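You operate a simulated robot arm through the tools that you are given. There is no shell and no other tool. Be economical: measure what you need, move in short steps, check, and stop when the job is done.

You run a simulated robot arm. Do the job below in one go: nothing can be reset, and whatever is moved stays where it is left.

## Task
Put the 6 steel block from the top of the steel bench in the steel bucket and the 4 steel block on top of the white lift card. Stack the orange can marked "MID" from the top of the low table on top of the orange can that says "soft". Any order will do. Set down upright: steel block.

The check looks at the end state, three seconds after you hand in, the way a careful person would. Anything else that was tipped, shoved, dropped, spilled or broken makes it a failure.

## Robot
A 7-joint arm with a two-finger parallel gripper on a trunk, on a base that drives. Base frame: it is fixed to the floor where the robot stands at the start and does not move with it; the origin is under the middle of the robot, x ahead of it, y to its left, z up; the surface under the hand at the start is at about z = 0.99. Readings come in m, degrees, newtons and seconds.
With the tool pointing down near the work surface it reaches from about 0.46 to 0.94 m from the robot's upright axis, wherever it stands. Its first joint turns from -166.0 to 166.0 degrees. Places, roughly: orange can [-1.5, 2.25, 0.5]. Payload 3.91 kg.
The TCP is the grasp point between the finger pads, 0.03 m short of the fingertips. In the tool frame z runs along the fingers and y along their closing line. Largest opening 0.11 m; finger width 0.02, thickness 0.01; the body of the gripper, 0.048 by 0.112 m, starts 0.055 m behind the TCP.
Orientation is told as [roll, pitch, yaw] about the base's x, y, z axes, in that order, counted from this pose: with the fingers straight down and closing along the base's y, the tool's x points along the base's -x, its y along +y and its z along -z.

## Interface
- The arm moves only by the tool arm_command. Its argument "increments" is a list of rows, each a list of 3 entries, a list of its own where there are three numbers: the shift along the base's x, y, z in mm, then the turn, a rotation vector about the base's x, y, z in degrees, then the closure, from 0 (fully open) to 1 (shut). In form: [[[dx, dy, dz], [ax, ay, az], claw], ...]. A call has 1 to 8 rows; each row shifts and turns the commanded pose from where the row before left it. Each row takes 0.2 s and may step no farther than 0.05 m and 8.6 degrees from the row before; otherwise, or with a gripper value out of range, the whole call is refused. Where a pose cannot be reached the arm comes as near as it can. A force on the tool above 40 N (or 10 N above the force at the start of the call, whichever is more), or a blocked arm, ends the call early, and 0.2 s more pass. The fingers move at their own pace (about 0.072 m/s each) and stop on an object; they squeeze with about 21 N. The grip force told is the motor's: it shows also when the fingers shut on nothing. Time passes only in rows, and 0.2 s behind the last, so rows that do not move let the fingers close. The reply holds the time, the measured pose of the TCP, the force on the tool along the base axes, the opening and the grip force, in the units named above and with some noise, with the torque about the TCP (base axes, N m) and any sound that the robot's microphone picked up.
- Cameras (640 x 400 px; columns grow to the right, rows downward): "scene" is now at [0.2577, -0.0061, 1.4144]; the picture's right is [-0.06, -1.00, 0.00], its down [-0.58, 0.03, -0.82] and it looks along [0.81, -0.05, -0.58] (base axes); focal length 251 px, centre (320, 200). "wrist" rides on the gripper at [0.072, 0.017, -0.103] in the tool frame; the picture's right is [-0.23, 0.97, 0.00], its down [-0.76, -0.18, -0.62] and it looks along [-0.61, -0.14, 0.78] (tool axes); focal length 222 px, centre (320, 200). There is no depth. A picture from a camera that has moved, and an enlarged one, comes with that camera's place and axes in the base frame and with its lens.
- camera(camera): a new picture of that camera. The clock stands still meanwhile.
- raise_lower(by): slides the trunk up (or, below 0, down) by that many m; the arm and the scene camera ride with it, the base frame stays. It gives what a move gives, with no picture.
- steer(legs): drives the robot by 1 to 6 legs, each [ahead, left, turn to the left] in m, m and degrees, along the robot's own axes; the way and the turn of a leg run together, so that a leg with both is an arc; at most 1.5 m and 180 degrees a leg. The arm and the cameras ride along, it lands a little off, and it stops where it bumps. It gives what a move gives.
- head_to(pan, tilt): turns the head with the scene camera to pan (to the left, within 86 degrees either way) and tilt (down, from -29 to 69), counted from straight ahead of the robot. It gives what a move gives.
- inspect(camera, box): a new picture of the part [left, top, right, bottom] of that camera's present view, enlarged. The clock stands still meanwhile.
- job_done(): hands the job in; it is judged then, once.

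Work in short steps. Places have to be worked out from the pictures, the camera data and where the tool is seen: move nearer, look again, correct. Check each grasp and each placing, and mend what went wrong. You have 165 turns and 120 pictures in all, those below and enlarged ones among them. Open the gripper and draw the arm clear of the work before you hand the job in, unless the task says otherwise; then end with one line.

The tools are called after ">>>" by a JSON object that holds its "api" and its "payload". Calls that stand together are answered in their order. arm_command: Moves the arm, as the interface text tells. Its arguments: {"type":"object","properties":{"increments":{"type":"array"}},"required":["increments"]} The other tools are called the same way: raise_lower (by) slides the trunk up or down; steer (legs) drives the base; head_to (pan, tilt) turns the head that bears the scene camera; camera (camera) takes a picture; inspect (camera, box) takes an enlarged picture of a part of a camera's view; job_done () hands the job in.

At the start:

```text
time_s: 0.0
position: [0.4978, 0.1405, 1.2582]
tcp_rot: [0.0, 0.1, 0.0]
wrist_force: [0.6, -0.2, 0.4]
ft_torque: [0.03, 0.0, -0.02]
finger_gap: 0.1101
gripper_force: 0.0
trunk travel left (down, up): [-0.6, 0.082]
robot x, y, heading: [0.0009, 0.0009, -0.1]
head pan, tilt: [-3.4, 35.4]
```

scene: 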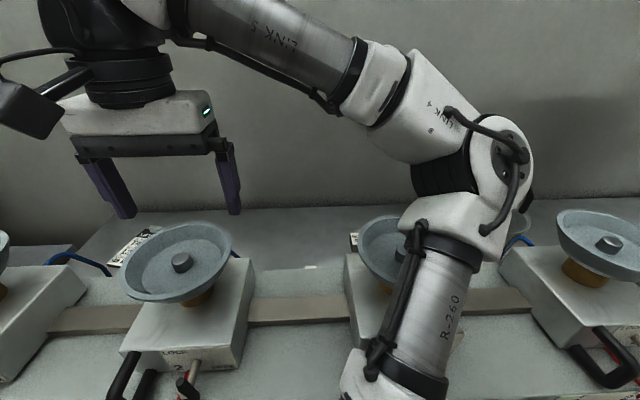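
wrist: 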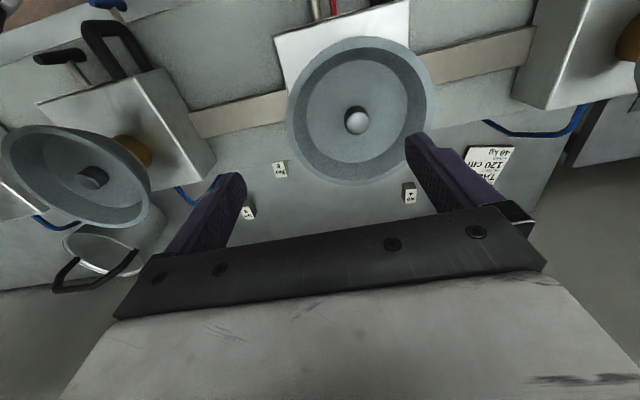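

The scene shows a bench with several pan devices; the arm blocks part of the view. I'll zoom into the wrist view and look around.

>>> {"api": "inspect", "payload": {"camera": "wrist", "box": [0, 0, 640, 300]}}

>>> {"api": "head_to", "payload": {"pan": 40, "tilt": 40}}

>>> {"api": "camera", "payload": {"camera": "scene"}}

>>> {"api": "head_to", "payload": {"pan": -40, "tilt": 40}}

>>> {"api": "camera", "payload": {"camera": "scene"}}

```text
1.00 times, centred on (320, 150) of wrist (not enlarged: the box is as wide or as high as the picture)
camera zoom: at [0.4252, 0.1576, 1.3623], right [0.23, 0.97, 0.0], down [0.76, -0.18, 0.62], along [0.61, -0.14, -0.78], focal length 222 px, centre (320, 250)
```

zoom: 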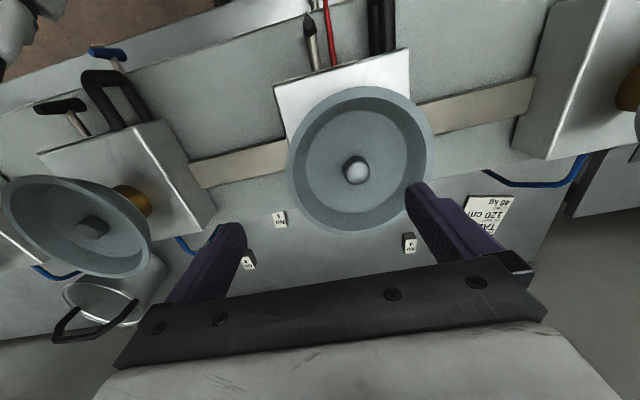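

```text
time_s: 1.1
position: [0.4975, 0.1405, 1.2571]
tcp_rot: [0.0, -0.1, 0.0]
wrist_force: [0.0, 0.1, 0.1]
ft_torque: [0.01, 0.01, -0.01]
finger_gap: 0.1101
gripper_force: 0.1
trunk travel left (down, up): [-0.6, 0.082]
robot x, y, heading: [-0.0018, -0.0013, -0.0]
head pan, tilt: [40.0, 40.0]
```

```text
116 pictures are left
camera scene: at [0.2352, 0.0537, 1.4074], right [0.64, -0.77, 0.0], down [-0.49, -0.41, -0.77], along [0.59, 0.49, -0.64], focal length 251 px, centre (320, 200)
```

scene: 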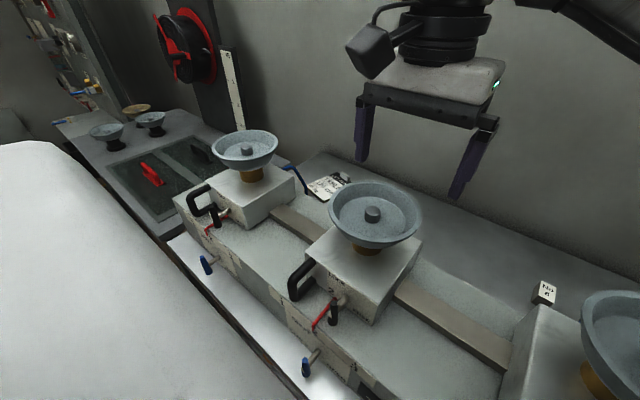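

```text
time_s: 2.6
position: [0.4973, 0.1425, 1.2583]
tcp_rot: [0.0, 0.0, 0.0]
wrist_force: [1.0, -0.3, 0.3]
ft_torque: [-0.03, -0.01, 0.0]
finger_gap: 0.1098
gripper_force: 0.1
trunk travel left (down, up): [-0.6, 0.082]
robot x, y, heading: [0.0006, 0.0032, 0.4]
head pan, tilt: [-40.0, 40.0]
```

```text
115 pictures are left
camera scene: at [0.2352, -0.0555, 1.4074], right [-0.64, -0.77, 0.0], down [-0.49, 0.41, -0.77], along [0.59, -0.49, -0.64], focal length 251 px, centre (320, 200)
```

scene: 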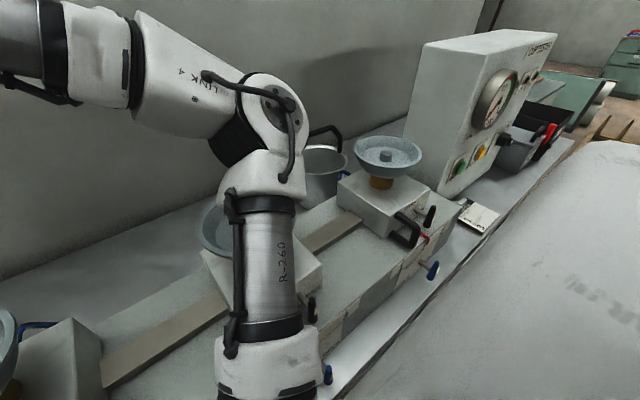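

Small numbered blocks lie behind the devices; the bucket is to the right. I'll enlarge the details.

>>> {"api": "inspect", "payload": {"camera": "wrist", "box": [225, 150, 345, 225]}}

>>> {"api": "inspect", "payload": {"camera": "wrist", "box": [390, 140, 550, 240]}}

>>> {"api": "inspect", "payload": {"camera": "scene", "box": [280, 100, 600, 300]}}

>>> {"api": "head_to", "payload": {"pan": 30, "tilt": 30}}

>>> {"api": "inspect", "payload": {"camera": "scene", "box": [0, 100, 320, 300]}}

>>> {"api": "inspect", "payload": {"camera": "scene", "box": [320, 100, 640, 300]}}

```text
5.33 times, centred on (285, 188) of wrist
camera zoom: at [0.4252, 0.1576, 1.3623], right [0.23, 0.97, 0.0], down [0.76, -0.18, 0.62], along [0.61, -0.14, -0.78], focal length 1185 px, centre (507, 267)
```

zoom: 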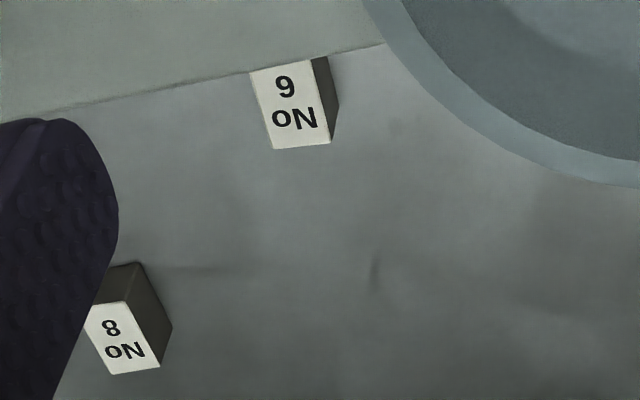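

```text
4.00 times, centred on (470, 190) of wrist
camera zoom: at [0.4252, 0.1576, 1.3623], right [0.23, 0.97, 0.0], down [0.76, -0.18, 0.62], along [0.61, -0.14, -0.78], focal length 888 px, centre (-280, 240)
```

zoom: 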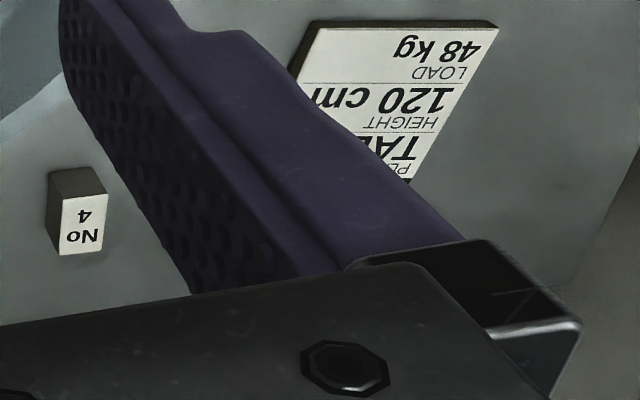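

```text
2.00 times, centred on (440, 200) of scene
camera zoom: at [0.2352, -0.0555, 1.4074], right [-0.64, -0.77, 0.0], down [-0.49, 0.41, -0.77], along [0.59, -0.49, -0.64], focal length 502 px, centre (80, 200)
```

zoom: 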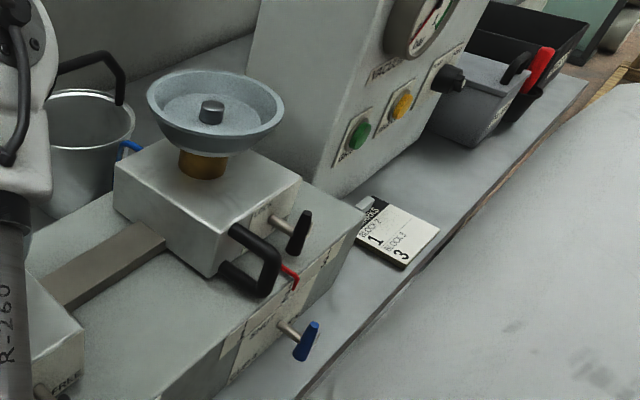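

```text
time_s: 4.0
position: [0.4971, 0.1407, 1.2577]
tcp_rot: [0.0, 0.0, 0.0]
wrist_force: [-0.2, -0.3, -0.2]
ft_torque: [-0.01, 0.01, 0.03]
finger_gap: 0.1101
gripper_force: 0.2
trunk travel left (down, up): [-0.6, 0.082]
robot x, y, heading: [-0.0011, 0.0004, -0.3]
head pan, tilt: [30.0, 30.0]
```

```text
2.00 times, centred on (160, 200) of scene
camera zoom: at [0.2484, 0.0443, 1.4227], right [0.5, -0.87, 0.0], down [-0.43, -0.25, -0.87], along [0.75, 0.43, -0.5], focal length 502 px, centre (640, 200)
```

zoom: 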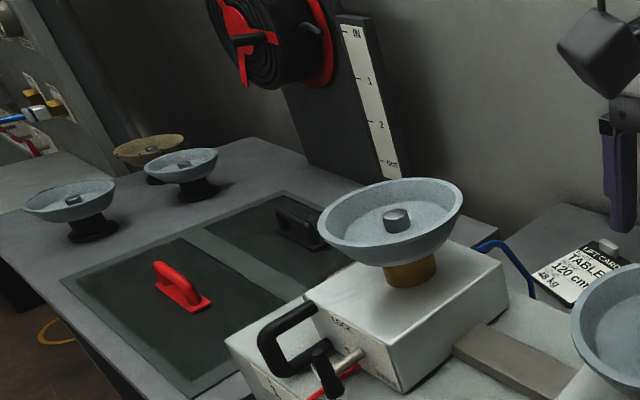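

```text
2.00 times, centred on (480, 200) of scene
camera zoom: at [0.2484, 0.0443, 1.4227], right [0.5, -0.87, 0.0], down [-0.43, -0.25, -0.87], along [0.75, 0.43, -0.5], focal length 502 px, centre (0, 200)
```

zoom: 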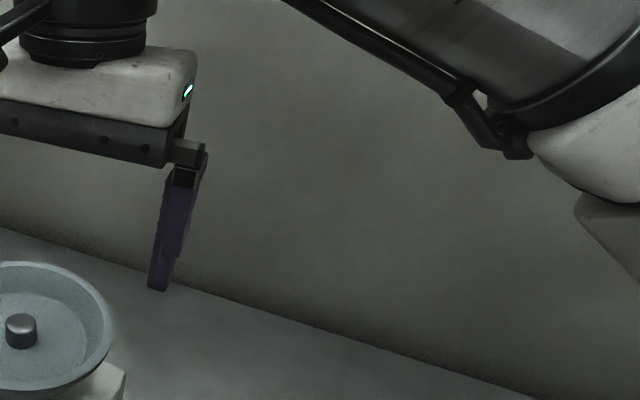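

The lift card ("LIFT CARD TABLE 120 cm") is on the left at about y 0.42; No 4 is near (0.74,0.27), No 6 near (0.63,0.03), No 8 near (0.72,-0.09). I move the hand to get a second line of sight.

>>> {"api": "arm_command", "payload": {"increments": [[[25, -25, 0], [0, 0, 0], 0], [[25, -25, 0], [0, 0, 0], 0], [[25, -25, 0], [0, 0, 0], 0], [[25, -25, 0], [0, 0, 0], 0], [[20, -10, 0], [0, 0, 0], 0]]}}

>>> {"api": "camera", "payload": {"camera": "wrist"}}

>>> {"api": "head_to", "payload": {"pan": 0, "tilt": 45}}

>>> {"api": "camera", "payload": {"camera": "scene"}}

```text
time_s: 5.2
position: [0.6175, 0.0316, 1.2592]
tcp_rot: [0.0, 0.0, 0.0]
wrist_force: [-0.1, 0.1, 1.0]
ft_torque: [0.0, -0.04, -0.02]
finger_gap: 0.1099
gripper_force: 0.1
trunk travel left (down, up): [-0.6, 0.082]
robot x, y, heading: [-0.0002, -0.0005, -0.0]
head pan, tilt: [30.0, 30.0]
```

```text
109 pictures are left
camera wrist: at [0.5449, 0.0482, 1.3632], right [0.23, 0.97, 0.0], down [0.76, -0.18, 0.62], along [0.61, -0.14, -0.78], focal length 222 px, centre (320, 200)
```

wrist: 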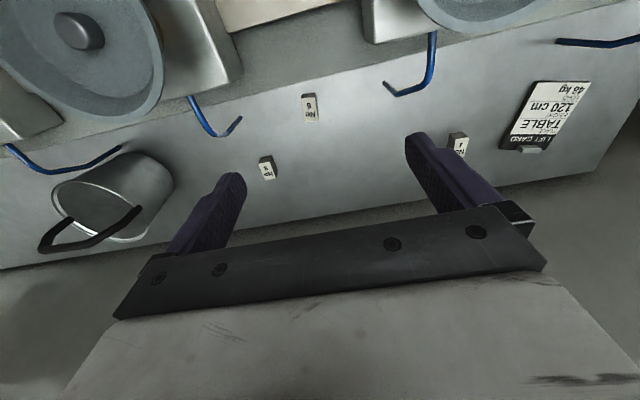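

```text
time_s: 6.2
position: [0.6165, 0.0318, 1.2595]
tcp_rot: [0.1, 0.0, 0.1]
wrist_force: [0.2, 1.2, 0.5]
ft_torque: [-0.02, 0.0, 0.0]
finger_gap: 0.1097
gripper_force: 0.0
trunk travel left (down, up): [-0.6, 0.082]
robot x, y, heading: [0.0003, -0.0012, 0.2]
head pan, tilt: [0.0, 45.0]
```

```text
108 pictures are left
camera scene: at [0.2513, -0.0008, 1.4002], right [0.0, -1.0, 0.0], down [-0.71, 0.0, -0.71], along [0.71, 0.0, -0.71], focal length 251 px, centre (320, 200)
```

scene: 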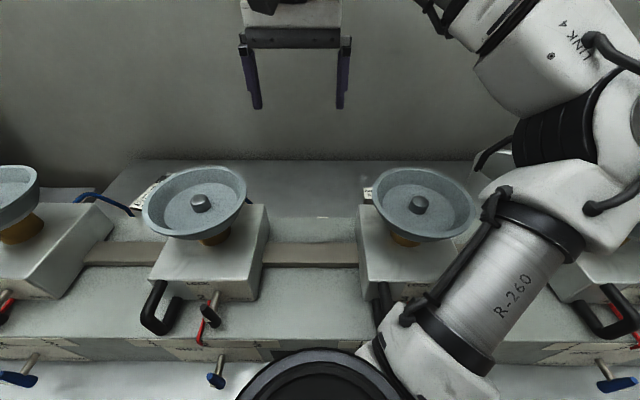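

Triangulating puts block tops at z≈0.87: No 6 at (0.68,0.00), No 4 at (0.84,0.32), card near (0.80,0.49). The platform edge at x≈0.62, z≈0.98 would meet the wrist camera, so I turn the hand by 180° while it's high and clear.

>>> {"api": "arm_command", "payload": {"increments": [[[5, 0, 0], [0, 0, 8.5], 0], [[5, 0, 0], [0, 0, 8.5], 0], [[0, 0, 0], [0, 0, 8.5], 0], [[0, 0, 0], [0, 0, 8.5], 0], [[0, 0, 0], [0, 0, 8.5], 0], [[0, 0, 0], [0, 0, 8.5], 0], [[0, 0, 0], [0, 0, 8.5], 0], [[0, 0, 0], [0, 0, 8.5], 0]]}}

>>> {"api": "arm_command", "payload": {"increments": [[[0, 0, 0], [0, 0, 8.5], 0], [[0, 0, 0], [0, 0, 8.5], 0], [[0, 0, 0], [0, 0, 8.5], 0], [[0, 0, 0], [0, 0, 8.5], 0], [[0, 0, 0], [0, 0, 8.5], 0], [[0, 0, 0], [0, 0, 8.5], 0], [[0, 0, 0], [0, 0, 8.5], 0], [[0, 0, 0], [0, 0, 8.5], 0]]}}

```text
time_s: 8.0
position: [0.5801, 0.0792, 1.2202]
tcp_rot: [0.0, 0.0, 67.8]
wrist_force: [-0.5, -0.2, 0.1]
ft_torque: [0.0, -0.01, 0.01]
finger_gap: 0.1102
gripper_force: 0.1
out of reach, approached as far as the arm can: row 7, 8
trunk travel left (down, up): [-0.6, 0.082]
robot x, y, heading: [0.0032, 0.0004, 0.2]
head pan, tilt: [0.0, 45.0]
```

```text
time_s: 9.8
position: [0.3637, 0.1854, 1.128]
tcp_rot: [0.6, -0.6, 136.2]
wrist_force: [0.4, -0.8, 0.9]
ft_torque: [0.0, 0.12, -0.02]
finger_gap: 0.1103
gripper_force: 0.1
out of reach, approached as far as the arm can: row 1, 2, 3, 4, 5, 6, 7, 8
trunk travel left (down, up): [-0.6, 0.082]
robot x, y, heading: [0.004, -0.0005, 0.1]
head pan, tilt: [0.0, 45.0]
```

The arm hits a joint limit that way and slid to (0.36,0.19,1.13). I check the view before backing out.

>>> {"api": "camera", "payload": {"camera": "scene"}}

>>> {"api": "camera", "payload": {"camera": "wrist"}}

```text
107 pictures are left
camera scene: at [0.2648, -0.0004, 1.3928], right [0.0, -1.0, 0.0], down [-0.71, 0.0, -0.7], along [0.7, 0.0, -0.71], focal length 251 px, centre (320, 200)
```

scene: 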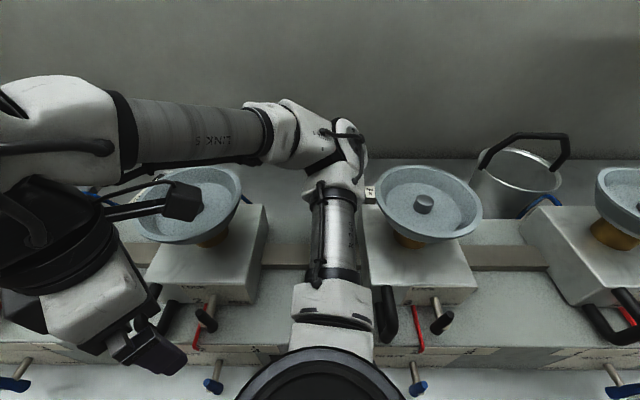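

```text
106 pictures are left
camera wrist: at [0.4063, 0.1224, 1.2313], right [-0.84, -0.55, 0.01], down [-0.42, 0.65, 0.63], along [-0.35, 0.52, -0.78], focal length 222 px, centre (320, 200)
```

wrist: 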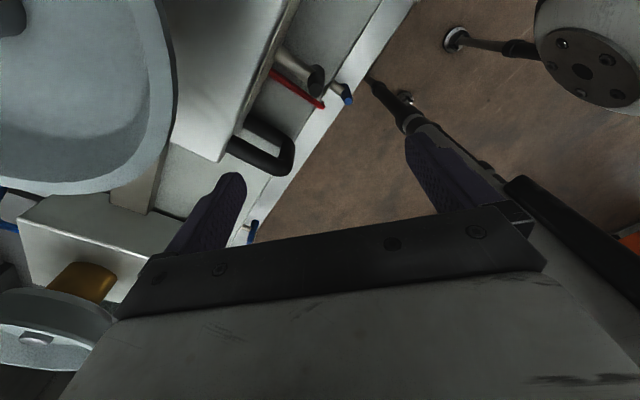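

It's clear of contact. I reverse the turn with a slight rise.

>>> {"api": "arm_command", "payload": {"increments": [[[0, 0, 15], [0, 0, -8.5], 0], [[0, 0, 15], [0, 0, -8.5], 0], [[0, 0, 15], [0, 0, -8.5], 0], [[0, 0, 15], [0, 0, -8.5], 0]]}}

```text
time_s: 10.8
position: [0.3542, 0.1845, 1.1965]
tcp_rot: [0.1, 0.0, 101.9]
wrist_force: [-0.4, -0.2, -0.5]
ft_torque: [-0.02, 0.04, 0.0]
finger_gap: 0.1099
gripper_force: 0.0
trunk travel left (down, up): [-0.6, 0.082]
robot x, y, heading: [-0.0011, 0.0009, 0.1]
head pan, tilt: [0.0, 45.0]
```

Commanded pose follows the reached one. I unwind to yaw 0, going back over the workspace, and will try the other direction.

>>> {"api": "arm_command", "payload": {"increments": [[[0, 0, 15], [0, 0, -8.5], 0], [[0, 0, 15], [0, 0, -8.5], 0], [[0, 0, 15], [0, 0, -8.5], 0], [[0, 0, 15], [0, 0, -8.5], 0], [[30, 0, 0], [0, 0, -8.5], 0], [[30, 0, 0], [0, 0, -8.5], 0], [[30, 0, 0], [0, 0, -8.5], 0], [[30, 0, 0], [0, 0, -8.5], 0]]}}

>>> {"api": "arm_command", "payload": {"increments": [[[30, -20, 0], [0, 0, -8.5], 0], [[30, -20, 0], [0, 0, -8.5], 0], [[30, -20, 0], [0, 0, -8.5], 0], [[30, -20, 0], [0, 0, -8.5], 0], [[0, -20, 0], [0, 0, -8.5], 0], [[0, -20, 0], [0, 0, -8.5], 0], [[0, -20, 0], [0, 0, -8.5], 0], [[0, 0, 0], [0, 0, -8.5], 0]]}}

```text
time_s: 12.6
position: [0.4733, 0.1843, 1.259]
tcp_rot: [0.0, 0.0, 33.9]
wrist_force: [0.2, -0.7, -0.6]
ft_torque: [0.01, -0.02, 0.01]
finger_gap: 0.11
gripper_force: 0.0
trunk travel left (down, up): [-0.6, 0.082]
robot x, y, heading: [-0.0023, 0.0036, 0.0]
head pan, tilt: [0.0, 45.0]
```

```text
time_s: 14.4
position: [0.5934, 0.0431, 1.2567]
tcp_rot: [0.0, 0.0, -34.1]
wrist_force: [-0.1, 0.2, 0.8]
ft_torque: [-0.01, -0.03, -0.04]
finger_gap: 0.1099
gripper_force: 0.2
trunk travel left (down, up): [-0.6, 0.082]
robot x, y, heading: [0.0026, 0.0019, -0.0]
head pan, tilt: [0.0, 45.0]
```

Negative direction works so far; I continue.

>>> {"api": "arm_command", "payload": {"increments": [[[0, 0, 0], [0, 0, -8.5], 0], [[0, 0, 0], [0, 0, -8.5], 0], [[0, 0, 0], [0, 0, -8.5], 0], [[0, 0, 0], [0, 0, -8.5], 0], [[0, 0, 0], [0, 0, -8.5], 0], [[0, 0, 0], [0, 0, -8.5], 0], [[0, 0, 0], [0, 0, -8.5], 0]]}}

```text
time_s: 16.0
position: [0.5937, 0.0451, 1.256]
tcp_rot: [0.1, 0.1, -93.7]
wrist_force: [0.6, 0.5, -0.9]
ft_torque: [0.0, -0.02, 0.03]
finger_gap: 0.1099
gripper_force: 0.1
trunk travel left (down, up): [-0.6, 0.082]
robot x, y, heading: [0.0002, -0.0011, -0.3]
head pan, tilt: [0.0, 45.0]
```

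>>> {"api": "arm_command", "payload": {"increments": [[[0, 0, 0], [0, 0, -8.6], 0], [[0, 0, 0], [0, 0, -8.6], 0], [[0, 0, 0], [0, 0, -8.6], 0], [[0, 0, 0], [0, 0, -8.6], 0], [[0, 0, 0], [0, 0, -8.6], 0]]}}

>>> {"api": "camera", "payload": {"camera": "wrist"}}

```text
time_s: 17.2
position: [0.594, 0.044, 1.2575]
tcp_rot: [0.0, -0.1, -136.7]
wrist_force: [0.4, 0.2, 0.3]
ft_torque: [-0.06, -0.02, -0.01]
finger_gap: 0.1101
gripper_force: 0.0
trunk travel left (down, up): [-0.6, 0.082]
robot x, y, heading: [0.001, 0.0012, -0.0]
head pan, tilt: [0.0, 45.0]
```

```text
105 pictures are left
camera wrist: at [0.658, 0.0807, 1.3609], right [0.5, -0.86, 0.0], down [-0.68, -0.39, 0.62], along [-0.54, -0.31, -0.78], focal length 222 px, centre (320, 200)
```

wrist: 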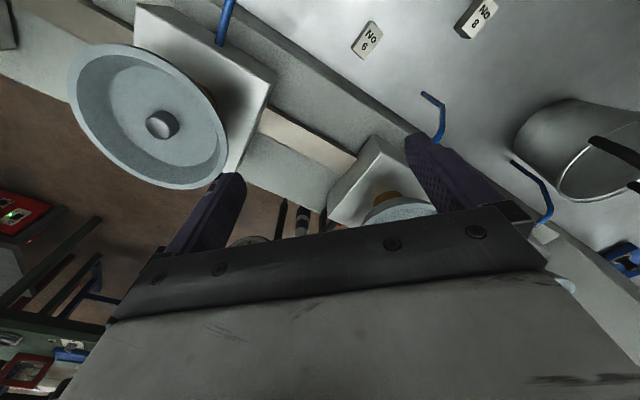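

Block 6 re-measured at (0.68,-0.004). I finish the turn to 180° and centre over it.

>>> {"api": "arm_command", "payload": {"increments": [[[20, -12, 0], [0, 0, -8.6], 0], [[20, -12, 0], [0, 0, -8.6], 0], [[20, -12, 0], [0, 0, -8.6], 0], [[20, -12, 0], [0, 0, -8.6], 0], [[0, 0, -40], [0, 0, -8.6], 0], [[0, 0, -40], [0, 0, 0], 0], [[0, 0, -20], [0, 0, 0], 0]]}}

>>> {"api": "camera", "payload": {"camera": "wrist"}}

```text
time_s: 18.8
position: [0.6762, -0.0042, 1.159]
tcp_rot: [0.0, 0.0, -179.5]
wrist_force: [-0.1, -0.1, 0.5]
ft_torque: [0.0, -0.01, -0.01]
finger_gap: 0.1097
gripper_force: 0.0
trunk travel left (down, up): [-0.6, 0.082]
robot x, y, heading: [-0.0036, 0.0023, -0.2]
head pan, tilt: [0.0, 45.0]
```

```text
104 pictures are left
camera wrist: at [0.7482, -0.0212, 1.2631], right [-0.22, -0.98, 0.0], down [-0.76, 0.17, 0.62], along [-0.61, 0.14, -0.78], focal length 222 px, centre (320, 200)
```

wrist: 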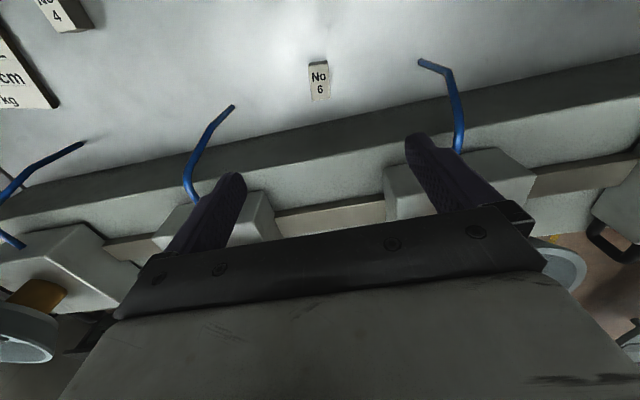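

Block No 6 is at (0.681,-0.002); blue hooks are beyond |y|>0.1. I descend with partial closing and look again.

>>> {"api": "arm_command", "payload": {"increments": [[[5, 2, -40], [0, 0, 0], 0.3], [[0, 0, -40], [0, 0, 0], 0.3], [[0, 0, -40], [0, 0, 0], 0.3], [[0, 0, -40], [0, 0, -0.5], 0.3]]}}

>>> {"api": "inspect", "payload": {"camera": "wrist", "box": [200, 0, 456, 160]}}

>>> {"api": "camera", "payload": {"camera": "scene"}}

```text
time_s: 19.8
position: [0.6794, -0.0033, 0.9953]
tcp_rot: [-0.1, 0.0, 179.9]
wrist_force: [0.0, -0.1, -0.2]
ft_torque: [0.02, 0.01, 0.02]
finger_gap: 0.077
gripper_force: 0.0
trunk travel left (down, up): [-0.6, 0.082]
robot x, y, heading: [-0.0002, -0.0031, 0.1]
head pan, tilt: [0.0, 45.0]
```

```text
2.50 times, centred on (328, 80) of wrist
camera zoom: at [0.7521, -0.0195, 1.1005], right [-0.23, -0.97, 0.0], down [-0.76, 0.18, 0.62], along [-0.61, 0.14, -0.78], focal length 555 px, centre (300, 500)
```

zoom: 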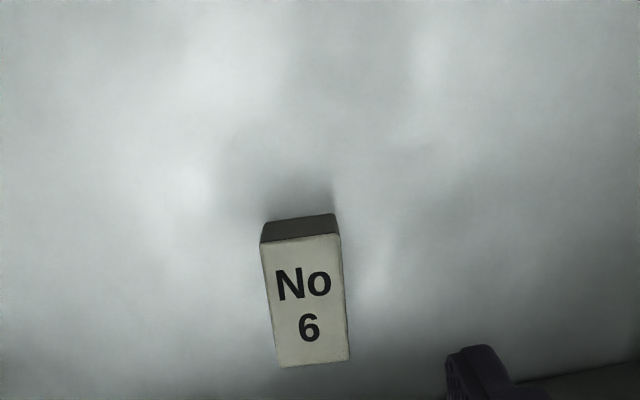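

```text
102 pictures are left
camera scene: at [0.2516, -0.001, 1.4001], right [0.0, -1.0, 0.0], down [-0.71, 0.0, -0.71], along [0.71, 0.0, -0.71], focal length 251 px, centre (320, 200)
```

scene: 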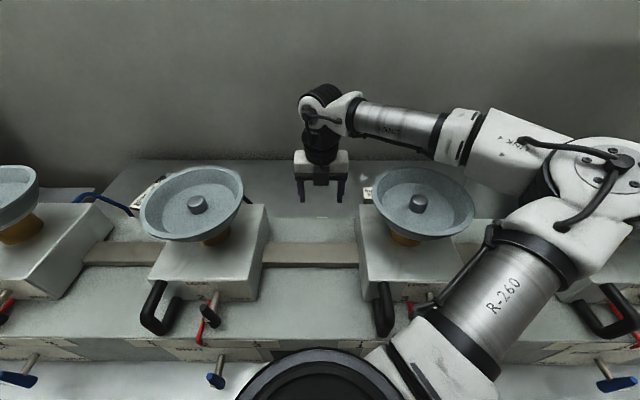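

Block 6 measures about 30×52 mm, centre (0.672,-0.005), long axis turned about -6°, top ≈0.87, bench ≈0.84. I align and descend to z 0.885.

>>> {"api": "arm_command", "payload": {"increments": [[[-7, -2, -30], [0, 0, -6], 0.3], [[0, 0, -40], [0, 0, 0], 0.3], [[0, 0, -30], [0, 0, 0], 0.3], [[0, 0, -10], [0, 0, 0], 0.3]]}}

>>> {"api": "camera", "payload": {"camera": "wrist"}}

>>> {"api": "camera", "payload": {"camera": "scene"}}

```text
time_s: 21.0
position: [0.6938, 0.003, 0.9231]
tcp_rot: [0.0, 4.9, 173.6]
wrist_force: [0.2, 0.2, -0.2]
ft_torque: [0.0, -0.02, -0.02]
finger_gap: 0.0771
gripper_force: 0.1
trunk travel left (down, up): [-0.6, 0.082]
robot x, y, heading: [0.0027, -0.0023, 0.1]
head pan, tilt: [0.0, 45.0]
stopped in row 4: the arm was blocked; the commanded pose is now the measured one
```

```text
101 pictures are left
camera wrist: at [0.7546, -0.0208, 1.034], right [-0.33, -0.94, -0.02], down [-0.79, 0.26, 0.56], along [-0.52, 0.2, -0.83], focal length 222 px, centre (320, 200)
```

wrist: 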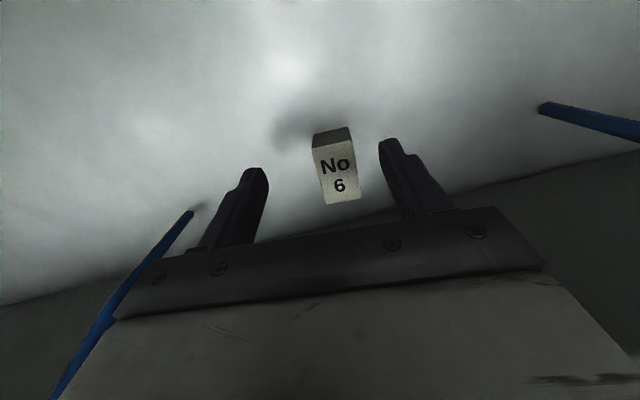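

```text
100 pictures are left
camera scene: at [0.2469, 0.0013, 1.4014], right [0.0, -1.0, 0.0], down [-0.7, 0.0, -0.71], along [0.71, 0.0, -0.7], focal length 251 px, centre (320, 200)
```

scene: 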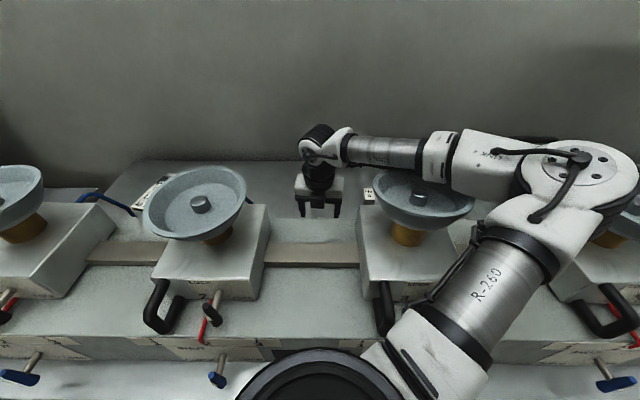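

The arm was blocked with no wrist force: a link (forearm) likely touched the middle pan. I rise at once and check the pan.

>>> {"api": "arm_command", "payload": {"increments": [[[0, 0, 30], [0, 0, 0], 0.3], [[0, 0, 40], [0, -4.9, 0], 0.3], [[0, 0, 40], [0, 0, 0], 0.3], [[0, 0, 40], [0, 0, 0], 0.3], [[0, 0, 40], [0, 0, 0], 0.3]]}}

>>> {"api": "head_to", "payload": {"pan": -20, "tilt": 45}}

>>> {"api": "camera", "payload": {"camera": "scene"}}

```text
time_s: 22.2
position: [0.6881, 0.0028, 1.0987]
tcp_rot: [-0.5, 8.1, 173.7]
wrist_force: [-0.3, -0.1, 0.8]
ft_torque: [-0.01, 0.01, -0.02]
finger_gap: 0.0769
gripper_force: 0.0
trunk travel left (down, up): [-0.6, 0.082]
robot x, y, heading: [0.0001, 0.0002, 0.1]
head pan, tilt: [0.0, 45.0]
```

```text
time_s: 23.0
position: [0.688, 0.0033, 1.0985]
tcp_rot: [-0.6, 7.9, 173.7]
wrist_force: [1.1, 0.0, 0.3]
ft_torque: [0.03, 0.03, 0.02]
finger_gap: 0.077
gripper_force: 0.1
trunk travel left (down, up): [-0.6, 0.082]
robot x, y, heading: [0.0028, -0.0027, -0.0]
head pan, tilt: [-20.0, 45.0]
```

```text
99 pictures are left
camera scene: at [0.248, -0.0285, 1.4001], right [-0.34, -0.94, 0.0], down [-0.66, 0.24, -0.71], along [0.66, -0.24, -0.71], focal length 251 px, centre (320, 200)
```

scene: 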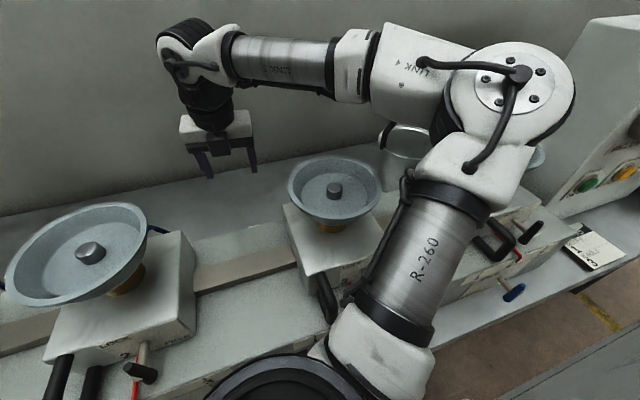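

The pan looks undisturbed. I level the tool and raise the trunk so the elbow stands higher.

>>> {"api": "raise_lower", "payload": {"by": 0.08}}

>>> {"api": "arm_command", "payload": {"increments": [[[-8, -4, 0], [0, 8, 0], 0.3], [[-8, -4, 0], [0, 0, 0], 0.3]]}}

```text
time_s: 24.2
position: [0.6887, 0.0025, 1.177]
tcp_rot: [-0.5, 7.9, 173.7]
wrist_force: [0.5, 0.1, -0.7]
ft_torque: [0.01, -0.02, -0.02]
finger_gap: 0.0771
gripper_force: 0.1
trunk travel left (down, up): [-0.68, 0.002]
robot x, y, heading: [0.0023, -0.0004, 0.0]
head pan, tilt: [-20.0, 45.0]
```

```text
time_s: 24.8
position: [0.671, -0.0063, 1.1779]
tcp_rot: [0.2, 0.0, 173.7]
wrist_force: [-0.2, -0.4, -0.2]
ft_torque: [-0.01, -0.03, -0.01]
finger_gap: 0.0771
gripper_force: 0.0
trunk travel left (down, up): [-0.68, 0.002]
robot x, y, heading: [0.0018, -0.0008, 0.1]
head pan, tilt: [-20.0, 45.0]
```

Level now. I descend to about z 1.0 and look at the clearance between arm and pan.

>>> {"api": "arm_command", "payload": {"increments": [[[0, 0, -40], [0, 0, 0], 0.3], [[0, 0, -40], [0, 0, 0], 0.3], [[0, 0, -40], [0, 0, 0], 0.3], [[0, 0, -40], [0, 0, 0], 0.3], [[0, 0, -40], [0, 0, 0], 0.3]]}}

>>> {"api": "camera", "payload": {"camera": "scene"}}

```text
time_s: 26.0
position: [0.6731, -0.0053, 0.9784]
tcp_rot: [0.4, 0.1, 173.7]
wrist_force: [-0.2, 0.2, 0.0]
ft_torque: [-0.01, 0.02, 0.01]
finger_gap: 0.0768
gripper_force: 0.1
trunk travel left (down, up): [-0.68, 0.002]
robot x, y, heading: [0.003, -0.0002, 0.1]
head pan, tilt: [-20.0, 45.0]
```

```text
98 pictures are left
camera scene: at [0.2484, -0.0286, 1.4801], right [-0.34, -0.94, 0.0], down [-0.66, 0.24, -0.71], along [0.66, -0.24, -0.71], focal length 251 px, centre (320, 200)
```

scene: 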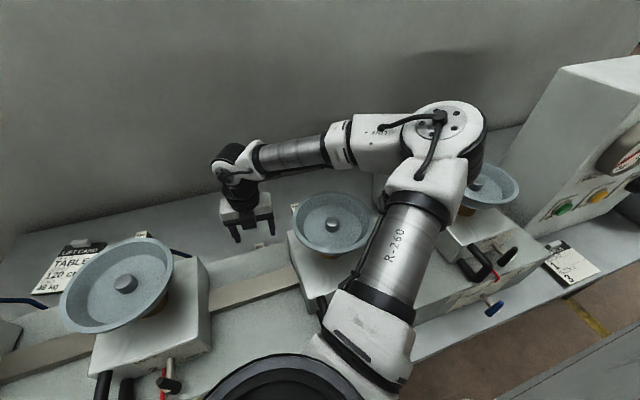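

The forearm passes behind the pan. I go down further in small steps.

>>> {"api": "arm_command", "payload": {"increments": [[[0, 0, -20], [0, 0, 0], 0.3], [[0, 0, -20], [0, 0, 0], 0.3], [[0, 0, -20], [0, 0, 0], 0.3]]}}

>>> {"api": "camera", "payload": {"camera": "scene"}}

>>> {"api": "camera", "payload": {"camera": "wrist"}}

```text
time_s: 26.8
position: [0.6732, -0.0059, 0.9189]
tcp_rot: [0.3, 0.1, 173.8]
wrist_force: [0.1, 0.6, -0.7]
ft_torque: [0.02, -0.02, 0.01]
finger_gap: 0.077
gripper_force: 0.1
trunk travel left (down, up): [-0.68, 0.002]
robot x, y, heading: [0.0009, 0.0037, -0.2]
head pan, tilt: [-20.0, 45.0]
```

```text
97 pictures are left
camera scene: at [0.2484, -0.0285, 1.4801], right [-0.34, -0.94, 0.0], down [-0.66, 0.24, -0.71], along [0.66, -0.24, -0.71], focal length 251 px, centre (320, 200)
```

scene: 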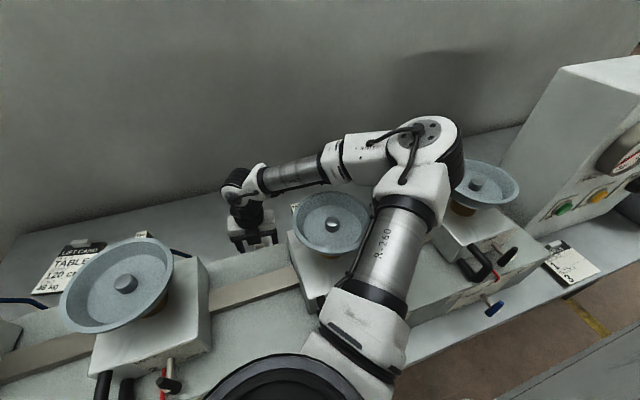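

```text
96 pictures are left
camera wrist: at [0.7439, -0.0302, 1.0236], right [-0.33, -0.94, 0.0], down [-0.74, 0.26, 0.62], along [-0.59, 0.2, -0.78], focal length 222 px, centre (320, 200)
```

wrist: 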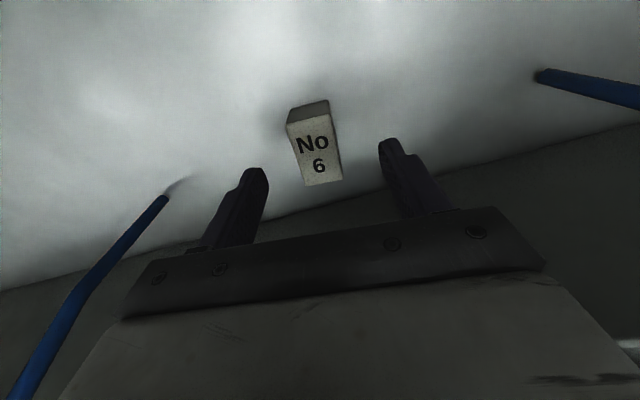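

Block 6's centre comes out at (0.670,-0.003), aligned with the fingers within 1°. I descend to about z 0.883.

>>> {"api": "arm_command", "payload": {"increments": [[[-3, 3, -12], [0, 0, -1], 0.3], [[0, 0, -12], [0, 0, 0], 0.3], [[0, 0, -12], [0, 0, 0], 0.3]]}}

>>> {"api": "camera", "payload": {"camera": "wrist"}}

```text
time_s: 27.6
position: [0.6727, -0.0025, 0.8843]
tcp_rot: [0.3, 0.4, 172.7]
wrist_force: [0.5, -1.2, 0.1]
ft_torque: [-0.03, 0.01, -0.01]
finger_gap: 0.0771
gripper_force: 0.1
trunk travel left (down, up): [-0.68, 0.002]
robot x, y, heading: [0.0036, -0.0019, -0.2]
head pan, tilt: [-20.0, 45.0]
```

```text
95 pictures are left
camera wrist: at [0.7412, -0.0267, 0.9892], right [-0.35, -0.94, 0.0], down [-0.74, 0.28, 0.62], along [-0.58, 0.21, -0.79], focal length 222 px, centre (320, 200)
```

wrist: 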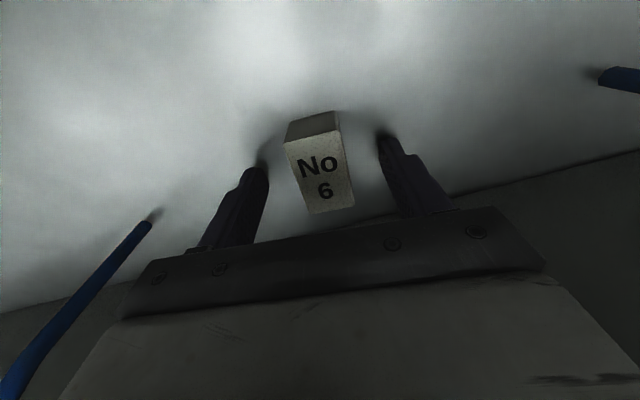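

Fingers straddle the block with tips near the bench. I close.

>>> {"api": "arm_command", "payload": {"increments": [[[0, 0, -3], [0, 0, 0], 0.6], [[0, 0, 0], [0, 0, 0], 1], [[0, 0, 0], [0, 0, 0], 1], [[0, 0, 0], [0, 0, 0], 1]]}}

>>> {"api": "camera", "payload": {"camera": "wrist"}}

```text
time_s: 28.6
position: [0.6717, -0.0007, 0.8797]
tcp_rot: [0.3, 0.3, 172.7]
wrist_force: [2.3, 0.0, 0.4]
ft_torque: [0.07, -0.05, -0.06]
finger_gap: 0.0298
gripper_force: 20.3
trunk travel left (down, up): [-0.68, 0.002]
robot x, y, heading: [0.0008, 0.0012, -0.0]
head pan, tilt: [-20.0, 45.0]
```

```text
94 pictures are left
camera wrist: at [0.7416, -0.0259, 0.9849], right [-0.35, -0.94, 0.0], down [-0.74, 0.28, 0.62], along [-0.58, 0.21, -0.79], focal length 222 px, centre (320, 200)
```

wrist: 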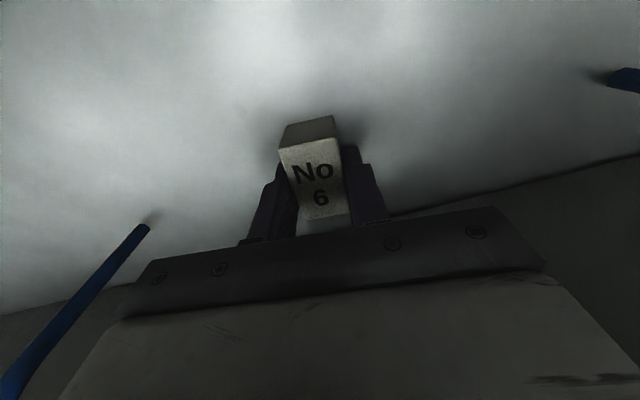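

Gripped at 29.8 mm. I lift straight up and then look toward the bucket.

>>> {"api": "arm_command", "payload": {"increments": [[[0, 0, 20], [0, 0, 0], 1], [[0, 0, 40], [0, 0, 0], 1], [[0, 0, 40], [0, 0, 0], 1], [[0, 0, 45], [0, 0, 0], 1], [[0, 0, 45], [0, 0, 0], 1], [[0, 0, 45], [0, 0, 0], 1], [[0, 0, 45], [0, 0, 0], 1], [[0, 0, 40], [0, 0, 0], 1]]}}

>>> {"api": "head_to", "payload": {"pan": -35, "tilt": 40}}

>>> {"api": "camera", "payload": {"camera": "scene"}}

>>> {"api": "camera", "payload": {"camera": "wrist"}}

```text
time_s: 30.4
position: [0.6681, 0.0006, 1.1984]
tcp_rot: [0.3, 0.1, 172.6]
wrist_force: [0.0, 0.1, -1.9]
ft_torque: [0.0, 0.0, 0.02]
finger_gap: 0.03
gripper_force: 20.7
trunk travel left (down, up): [-0.68, 0.002]
robot x, y, heading: [0.0005, 0.0024, 0.3]
head pan, tilt: [-20.0, 45.0]
```

```text
time_s: 31.2
position: [0.6694, -0.0011, 1.197]
tcp_rot: [0.4, 0.0, 172.7]
wrist_force: [0.7, 0.6, -1.4]
ft_torque: [-0.03, 0.0, 0.02]
finger_gap: 0.0297
gripper_force: 20.8
trunk travel left (down, up): [-0.68, 0.002]
robot x, y, heading: [-0.002, 0.0001, 0.0]
head pan, tilt: [-35.0, 40.0]
```

```text
93 pictures are left
camera scene: at [0.2414, -0.0494, 1.4873], right [-0.57, -0.82, 0.0], down [-0.53, 0.37, -0.77], along [0.63, -0.44, -0.64], focal length 251 px, centre (320, 200)
```

scene: 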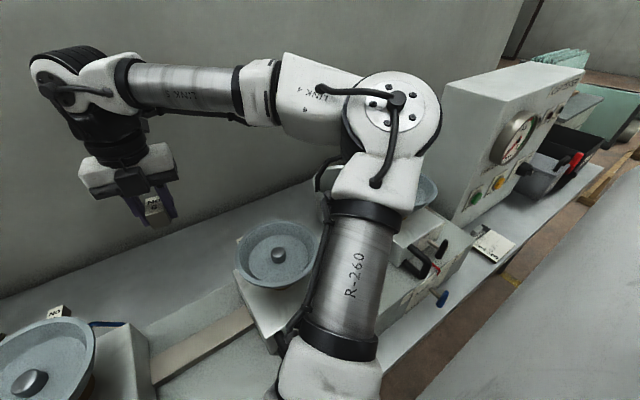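

```text
92 pictures are left
camera wrist: at [0.7385, -0.026, 1.3016], right [-0.35, -0.94, 0.0], down [-0.73, 0.28, 0.62], along [-0.58, 0.21, -0.78], focal length 222 px, centre (320, 200)
```

wrist: 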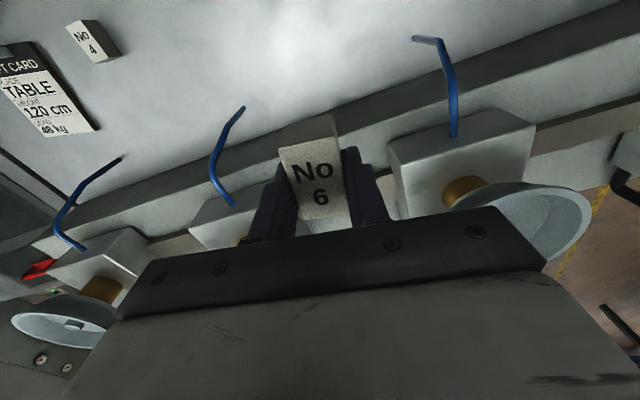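

The elbow will swing to the front-right as I sweep. I move the held block toward the bucket high above the pans, turning the hand with the sweep.

>>> {"api": "arm_command", "payload": {"increments": [[[0, 0, 40], [0, 0, 0], 1], [[4, -42, 10], [0, 0, -4], 1], [[4, -42, 0], [0, 0, -4], 1], [[4, -42, 0], [0, 0, -4], 1], [[4, -42, 0], [0, 0, -4], 1], [[4, -42, 0], [0, 0, -4], 1], [[4, -42, 0], [0, 0, -4], 1], [[4, -42, 0], [0, 0, -4], 1]]}}

>>> {"api": "camera", "payload": {"camera": "scene"}}

>>> {"api": "camera", "payload": {"camera": "wrist"}}

```text
time_s: 33.0
position: [0.6986, -0.2956, 1.2469]
tcp_rot: [0.2, 0.1, 144.7]
wrist_force: [-0.3, -0.2, -2.5]
ft_torque: [-0.01, 0.07, 0.02]
finger_gap: 0.0298
gripper_force: 20.6
trunk travel left (down, up): [-0.68, 0.002]
robot x, y, heading: [0.0013, -0.0014, -0.1]
head pan, tilt: [-35.0, 40.0]
```

```text
91 pictures are left
camera scene: at [0.2417, -0.0501, 1.4873], right [-0.57, -0.82, 0.0], down [-0.53, 0.37, -0.77], along [0.63, -0.44, -0.64], focal length 251 px, centre (320, 200)
```

scene: 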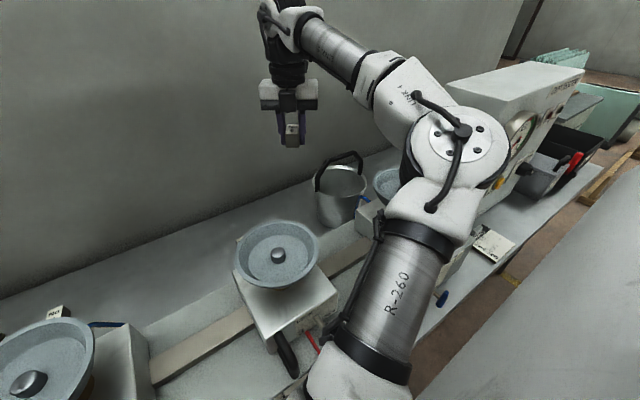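

```text
90 pictures are left
camera wrist: at [0.7487, -0.3514, 1.3518], right [-0.75, -0.66, 0.0], down [-0.52, 0.59, 0.62], along [-0.41, 0.46, -0.78], focal length 222 px, centre (320, 200)
```

wrist: 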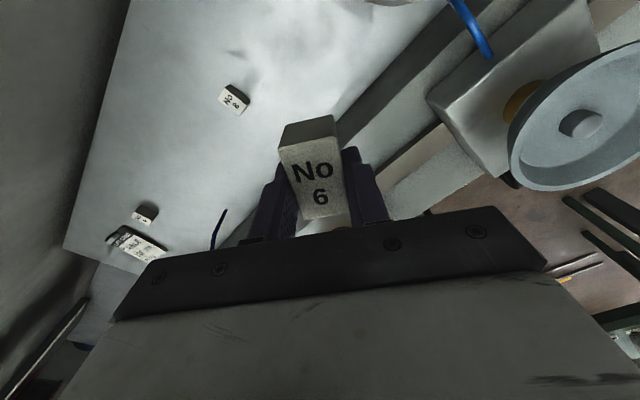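

The bucket rim is at about (0.79,-0.52). I enlarge it to see the handle.

>>> {"api": "inspect", "payload": {"camera": "scene", "box": [270, 130, 430, 230]}}

```text
4.00 times, centred on (350, 180) of scene
camera zoom: at [0.2417, -0.0501, 1.4873], right [-0.57, -0.82, 0.0], down [-0.53, 0.37, -0.77], along [0.63, -0.44, -0.64], focal length 1005 px, centre (200, 280)
```

zoom: 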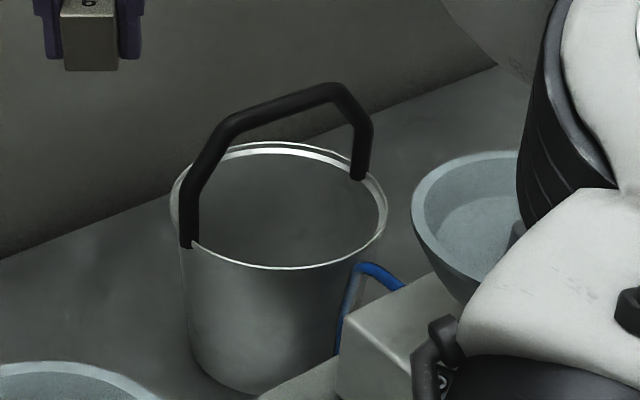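

The bucket centre is at (0.80,-0.526), radius ≈0.095, rim z≈0.97, with an upright handle in the plane x≈0.79 up to z 1.075. I'd place in the rear half (camera outward), which needs driving right; I check the floor on the right first.

>>> {"api": "head_to", "payload": {"pan": -86, "tilt": 40}}

>>> {"api": "camera", "payload": {"camera": "scene"}}

>>> {"api": "head_to", "payload": {"pan": -60, "tilt": 65}}

>>> {"api": "camera", "payload": {"camera": "scene"}}

```text
time_s: 34.1
position: [0.7009, -0.2949, 1.2469]
tcp_rot: [0.3, 0.0, 144.8]
wrist_force: [0.1, -0.6, -1.7]
ft_torque: [0.01, 0.02, 0.0]
finger_gap: 0.0295
gripper_force: 20.8
trunk travel left (down, up): [-0.68, 0.002]
robot x, y, heading: [-0.003, 0.0023, 0.1]
head pan, tilt: [-85.9, 40.0]
```

```text
88 pictures are left
camera scene: at [0.1779, -0.0857, 1.4874], right [-1.0, -0.07, 0.0], down [-0.05, 0.64, -0.77], along [0.06, -0.76, -0.64], focal length 251 px, centre (320, 200)
```

scene: 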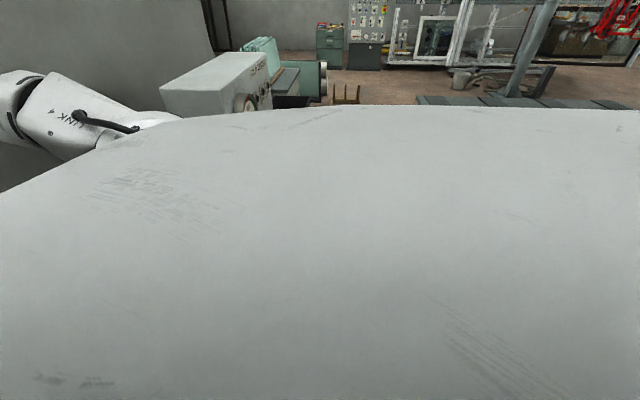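

```text
time_s: 35.0
position: [0.6999, -0.2946, 1.246]
tcp_rot: [0.3, 0.0, 144.9]
wrist_force: [-0.3, -0.2, -1.3]
ft_torque: [0.03, 0.0, -0.02]
finger_gap: 0.0296
gripper_force: 21.7
trunk travel left (down, up): [-0.68, 0.002]
robot x, y, heading: [0.0031, -0.0006, 0.2]
head pan, tilt: [-60.0, 65.0]
```

```text
87 pictures are left
camera scene: at [0.2021, -0.0535, 1.4551], right [-0.87, -0.5, 0.0], down [-0.45, 0.78, -0.42], along [0.21, -0.37, -0.91], focal length 251 px, centre (320, 200)
```

scene: 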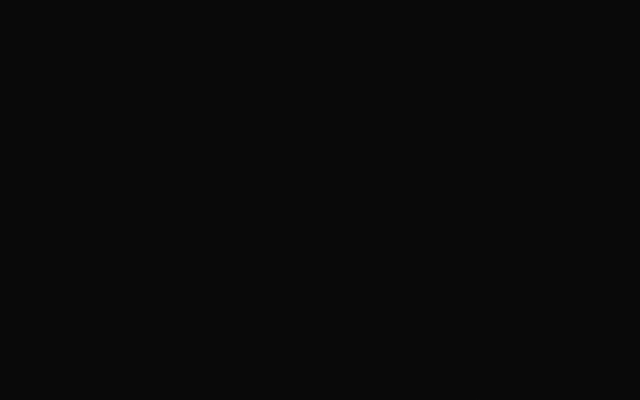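

The right side is clear (the white area is the robot's own body). I drive 0.25 m to the right.

>>> {"api": "steer", "payload": {"legs": [[0, -0.25, 0]]}}

>>> {"api": "head_to", "payload": {"pan": -20, "tilt": 42}}

>>> {"api": "camera", "payload": {"camera": "scene"}}

>>> {"api": "camera", "payload": {"camera": "wrist"}}

```text
time_s: 37.6
position: [0.7018, -0.5374, 1.2463]
tcp_rot: [0.3, 0.0, 145.0]
wrist_force: [-0.7, -0.3, -1.7]
ft_torque: [-0.02, 0.04, -0.01]
finger_gap: 0.0297
gripper_force: 21.0
trunk travel left (down, up): [-0.68, 0.002]
robot x, y, heading: [0.001, -0.2433, 0.3]
head pan, tilt: [-60.0, 65.0]
```

```text
time_s: 38.6
position: [0.7031, -0.5372, 1.2462]
tcp_rot: [0.3, -0.1, 145.1]
wrist_force: [-0.2, -0.4, -1.7]
ft_torque: [0.05, -0.04, -0.02]
finger_gap: 0.0298
gripper_force: 21.0
trunk travel left (down, up): [-0.68, 0.002]
robot x, y, heading: [0.0028, -0.2465, 0.3]
head pan, tilt: [-20.0, 42.0]
```

```text
86 pictures are left
camera scene: at [0.2515, -0.2745, 1.4844], right [-0.34, -0.94, 0.0], down [-0.63, 0.23, -0.74], along [0.7, -0.25, -0.67], focal length 251 px, centre (320, 200)
```

scene: 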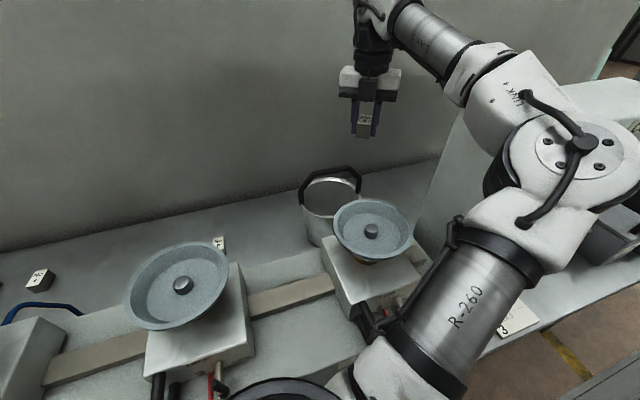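

```text
85 pictures are left
camera wrist: at [0.7525, -0.592, 1.3508], right [-0.74, -0.67, 0.0], down [-0.52, 0.58, 0.62], along [-0.42, 0.46, -0.78], focal length 222 px, centre (320, 200)
```

wrist: 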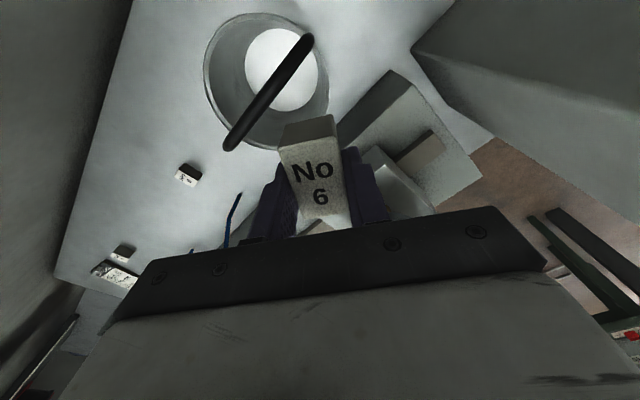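

Wrist view now shows the bucket from above; the two estimates differ by ~4 cm, so I enlarge to refine.

>>> {"api": "inspect", "payload": {"camera": "scene", "box": [270, 150, 430, 250]}}

>>> {"api": "inspect", "payload": {"camera": "wrist", "box": [180, 0, 404, 140]}}

```text
4.00 times, centred on (350, 200) of scene
camera zoom: at [0.2515, -0.2745, 1.4844], right [-0.34, -0.94, 0.0], down [-0.63, 0.23, -0.74], along [0.7, -0.25, -0.67], focal length 1005 px, centre (200, 200)
```

zoom: 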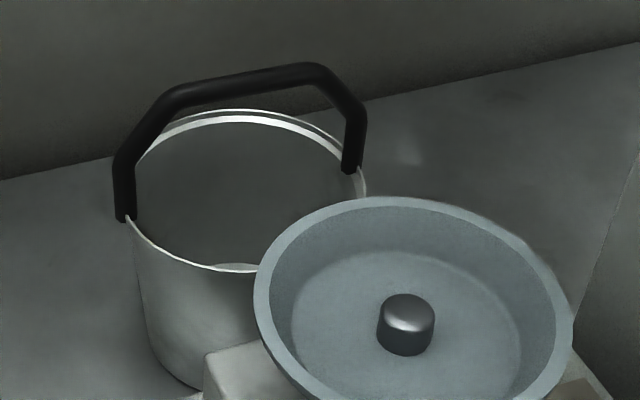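

```text
2.86 times, centred on (292, 70) of wrist
camera zoom: at [0.7525, -0.592, 1.3508], right [-0.74, -0.67, 0.0], down [-0.52, 0.58, 0.62], along [-0.42, 0.46, -0.78], focal length 635 px, centre (400, 571)
```

zoom: 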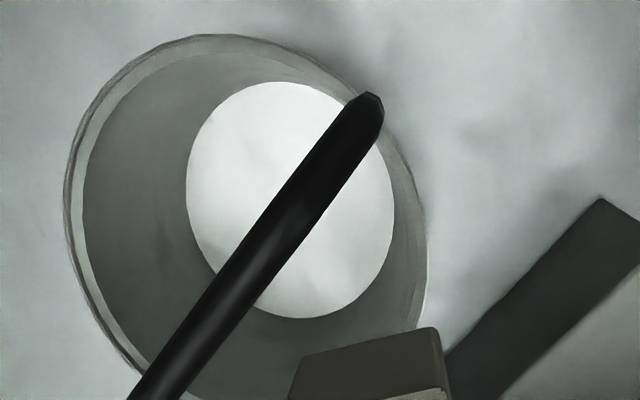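

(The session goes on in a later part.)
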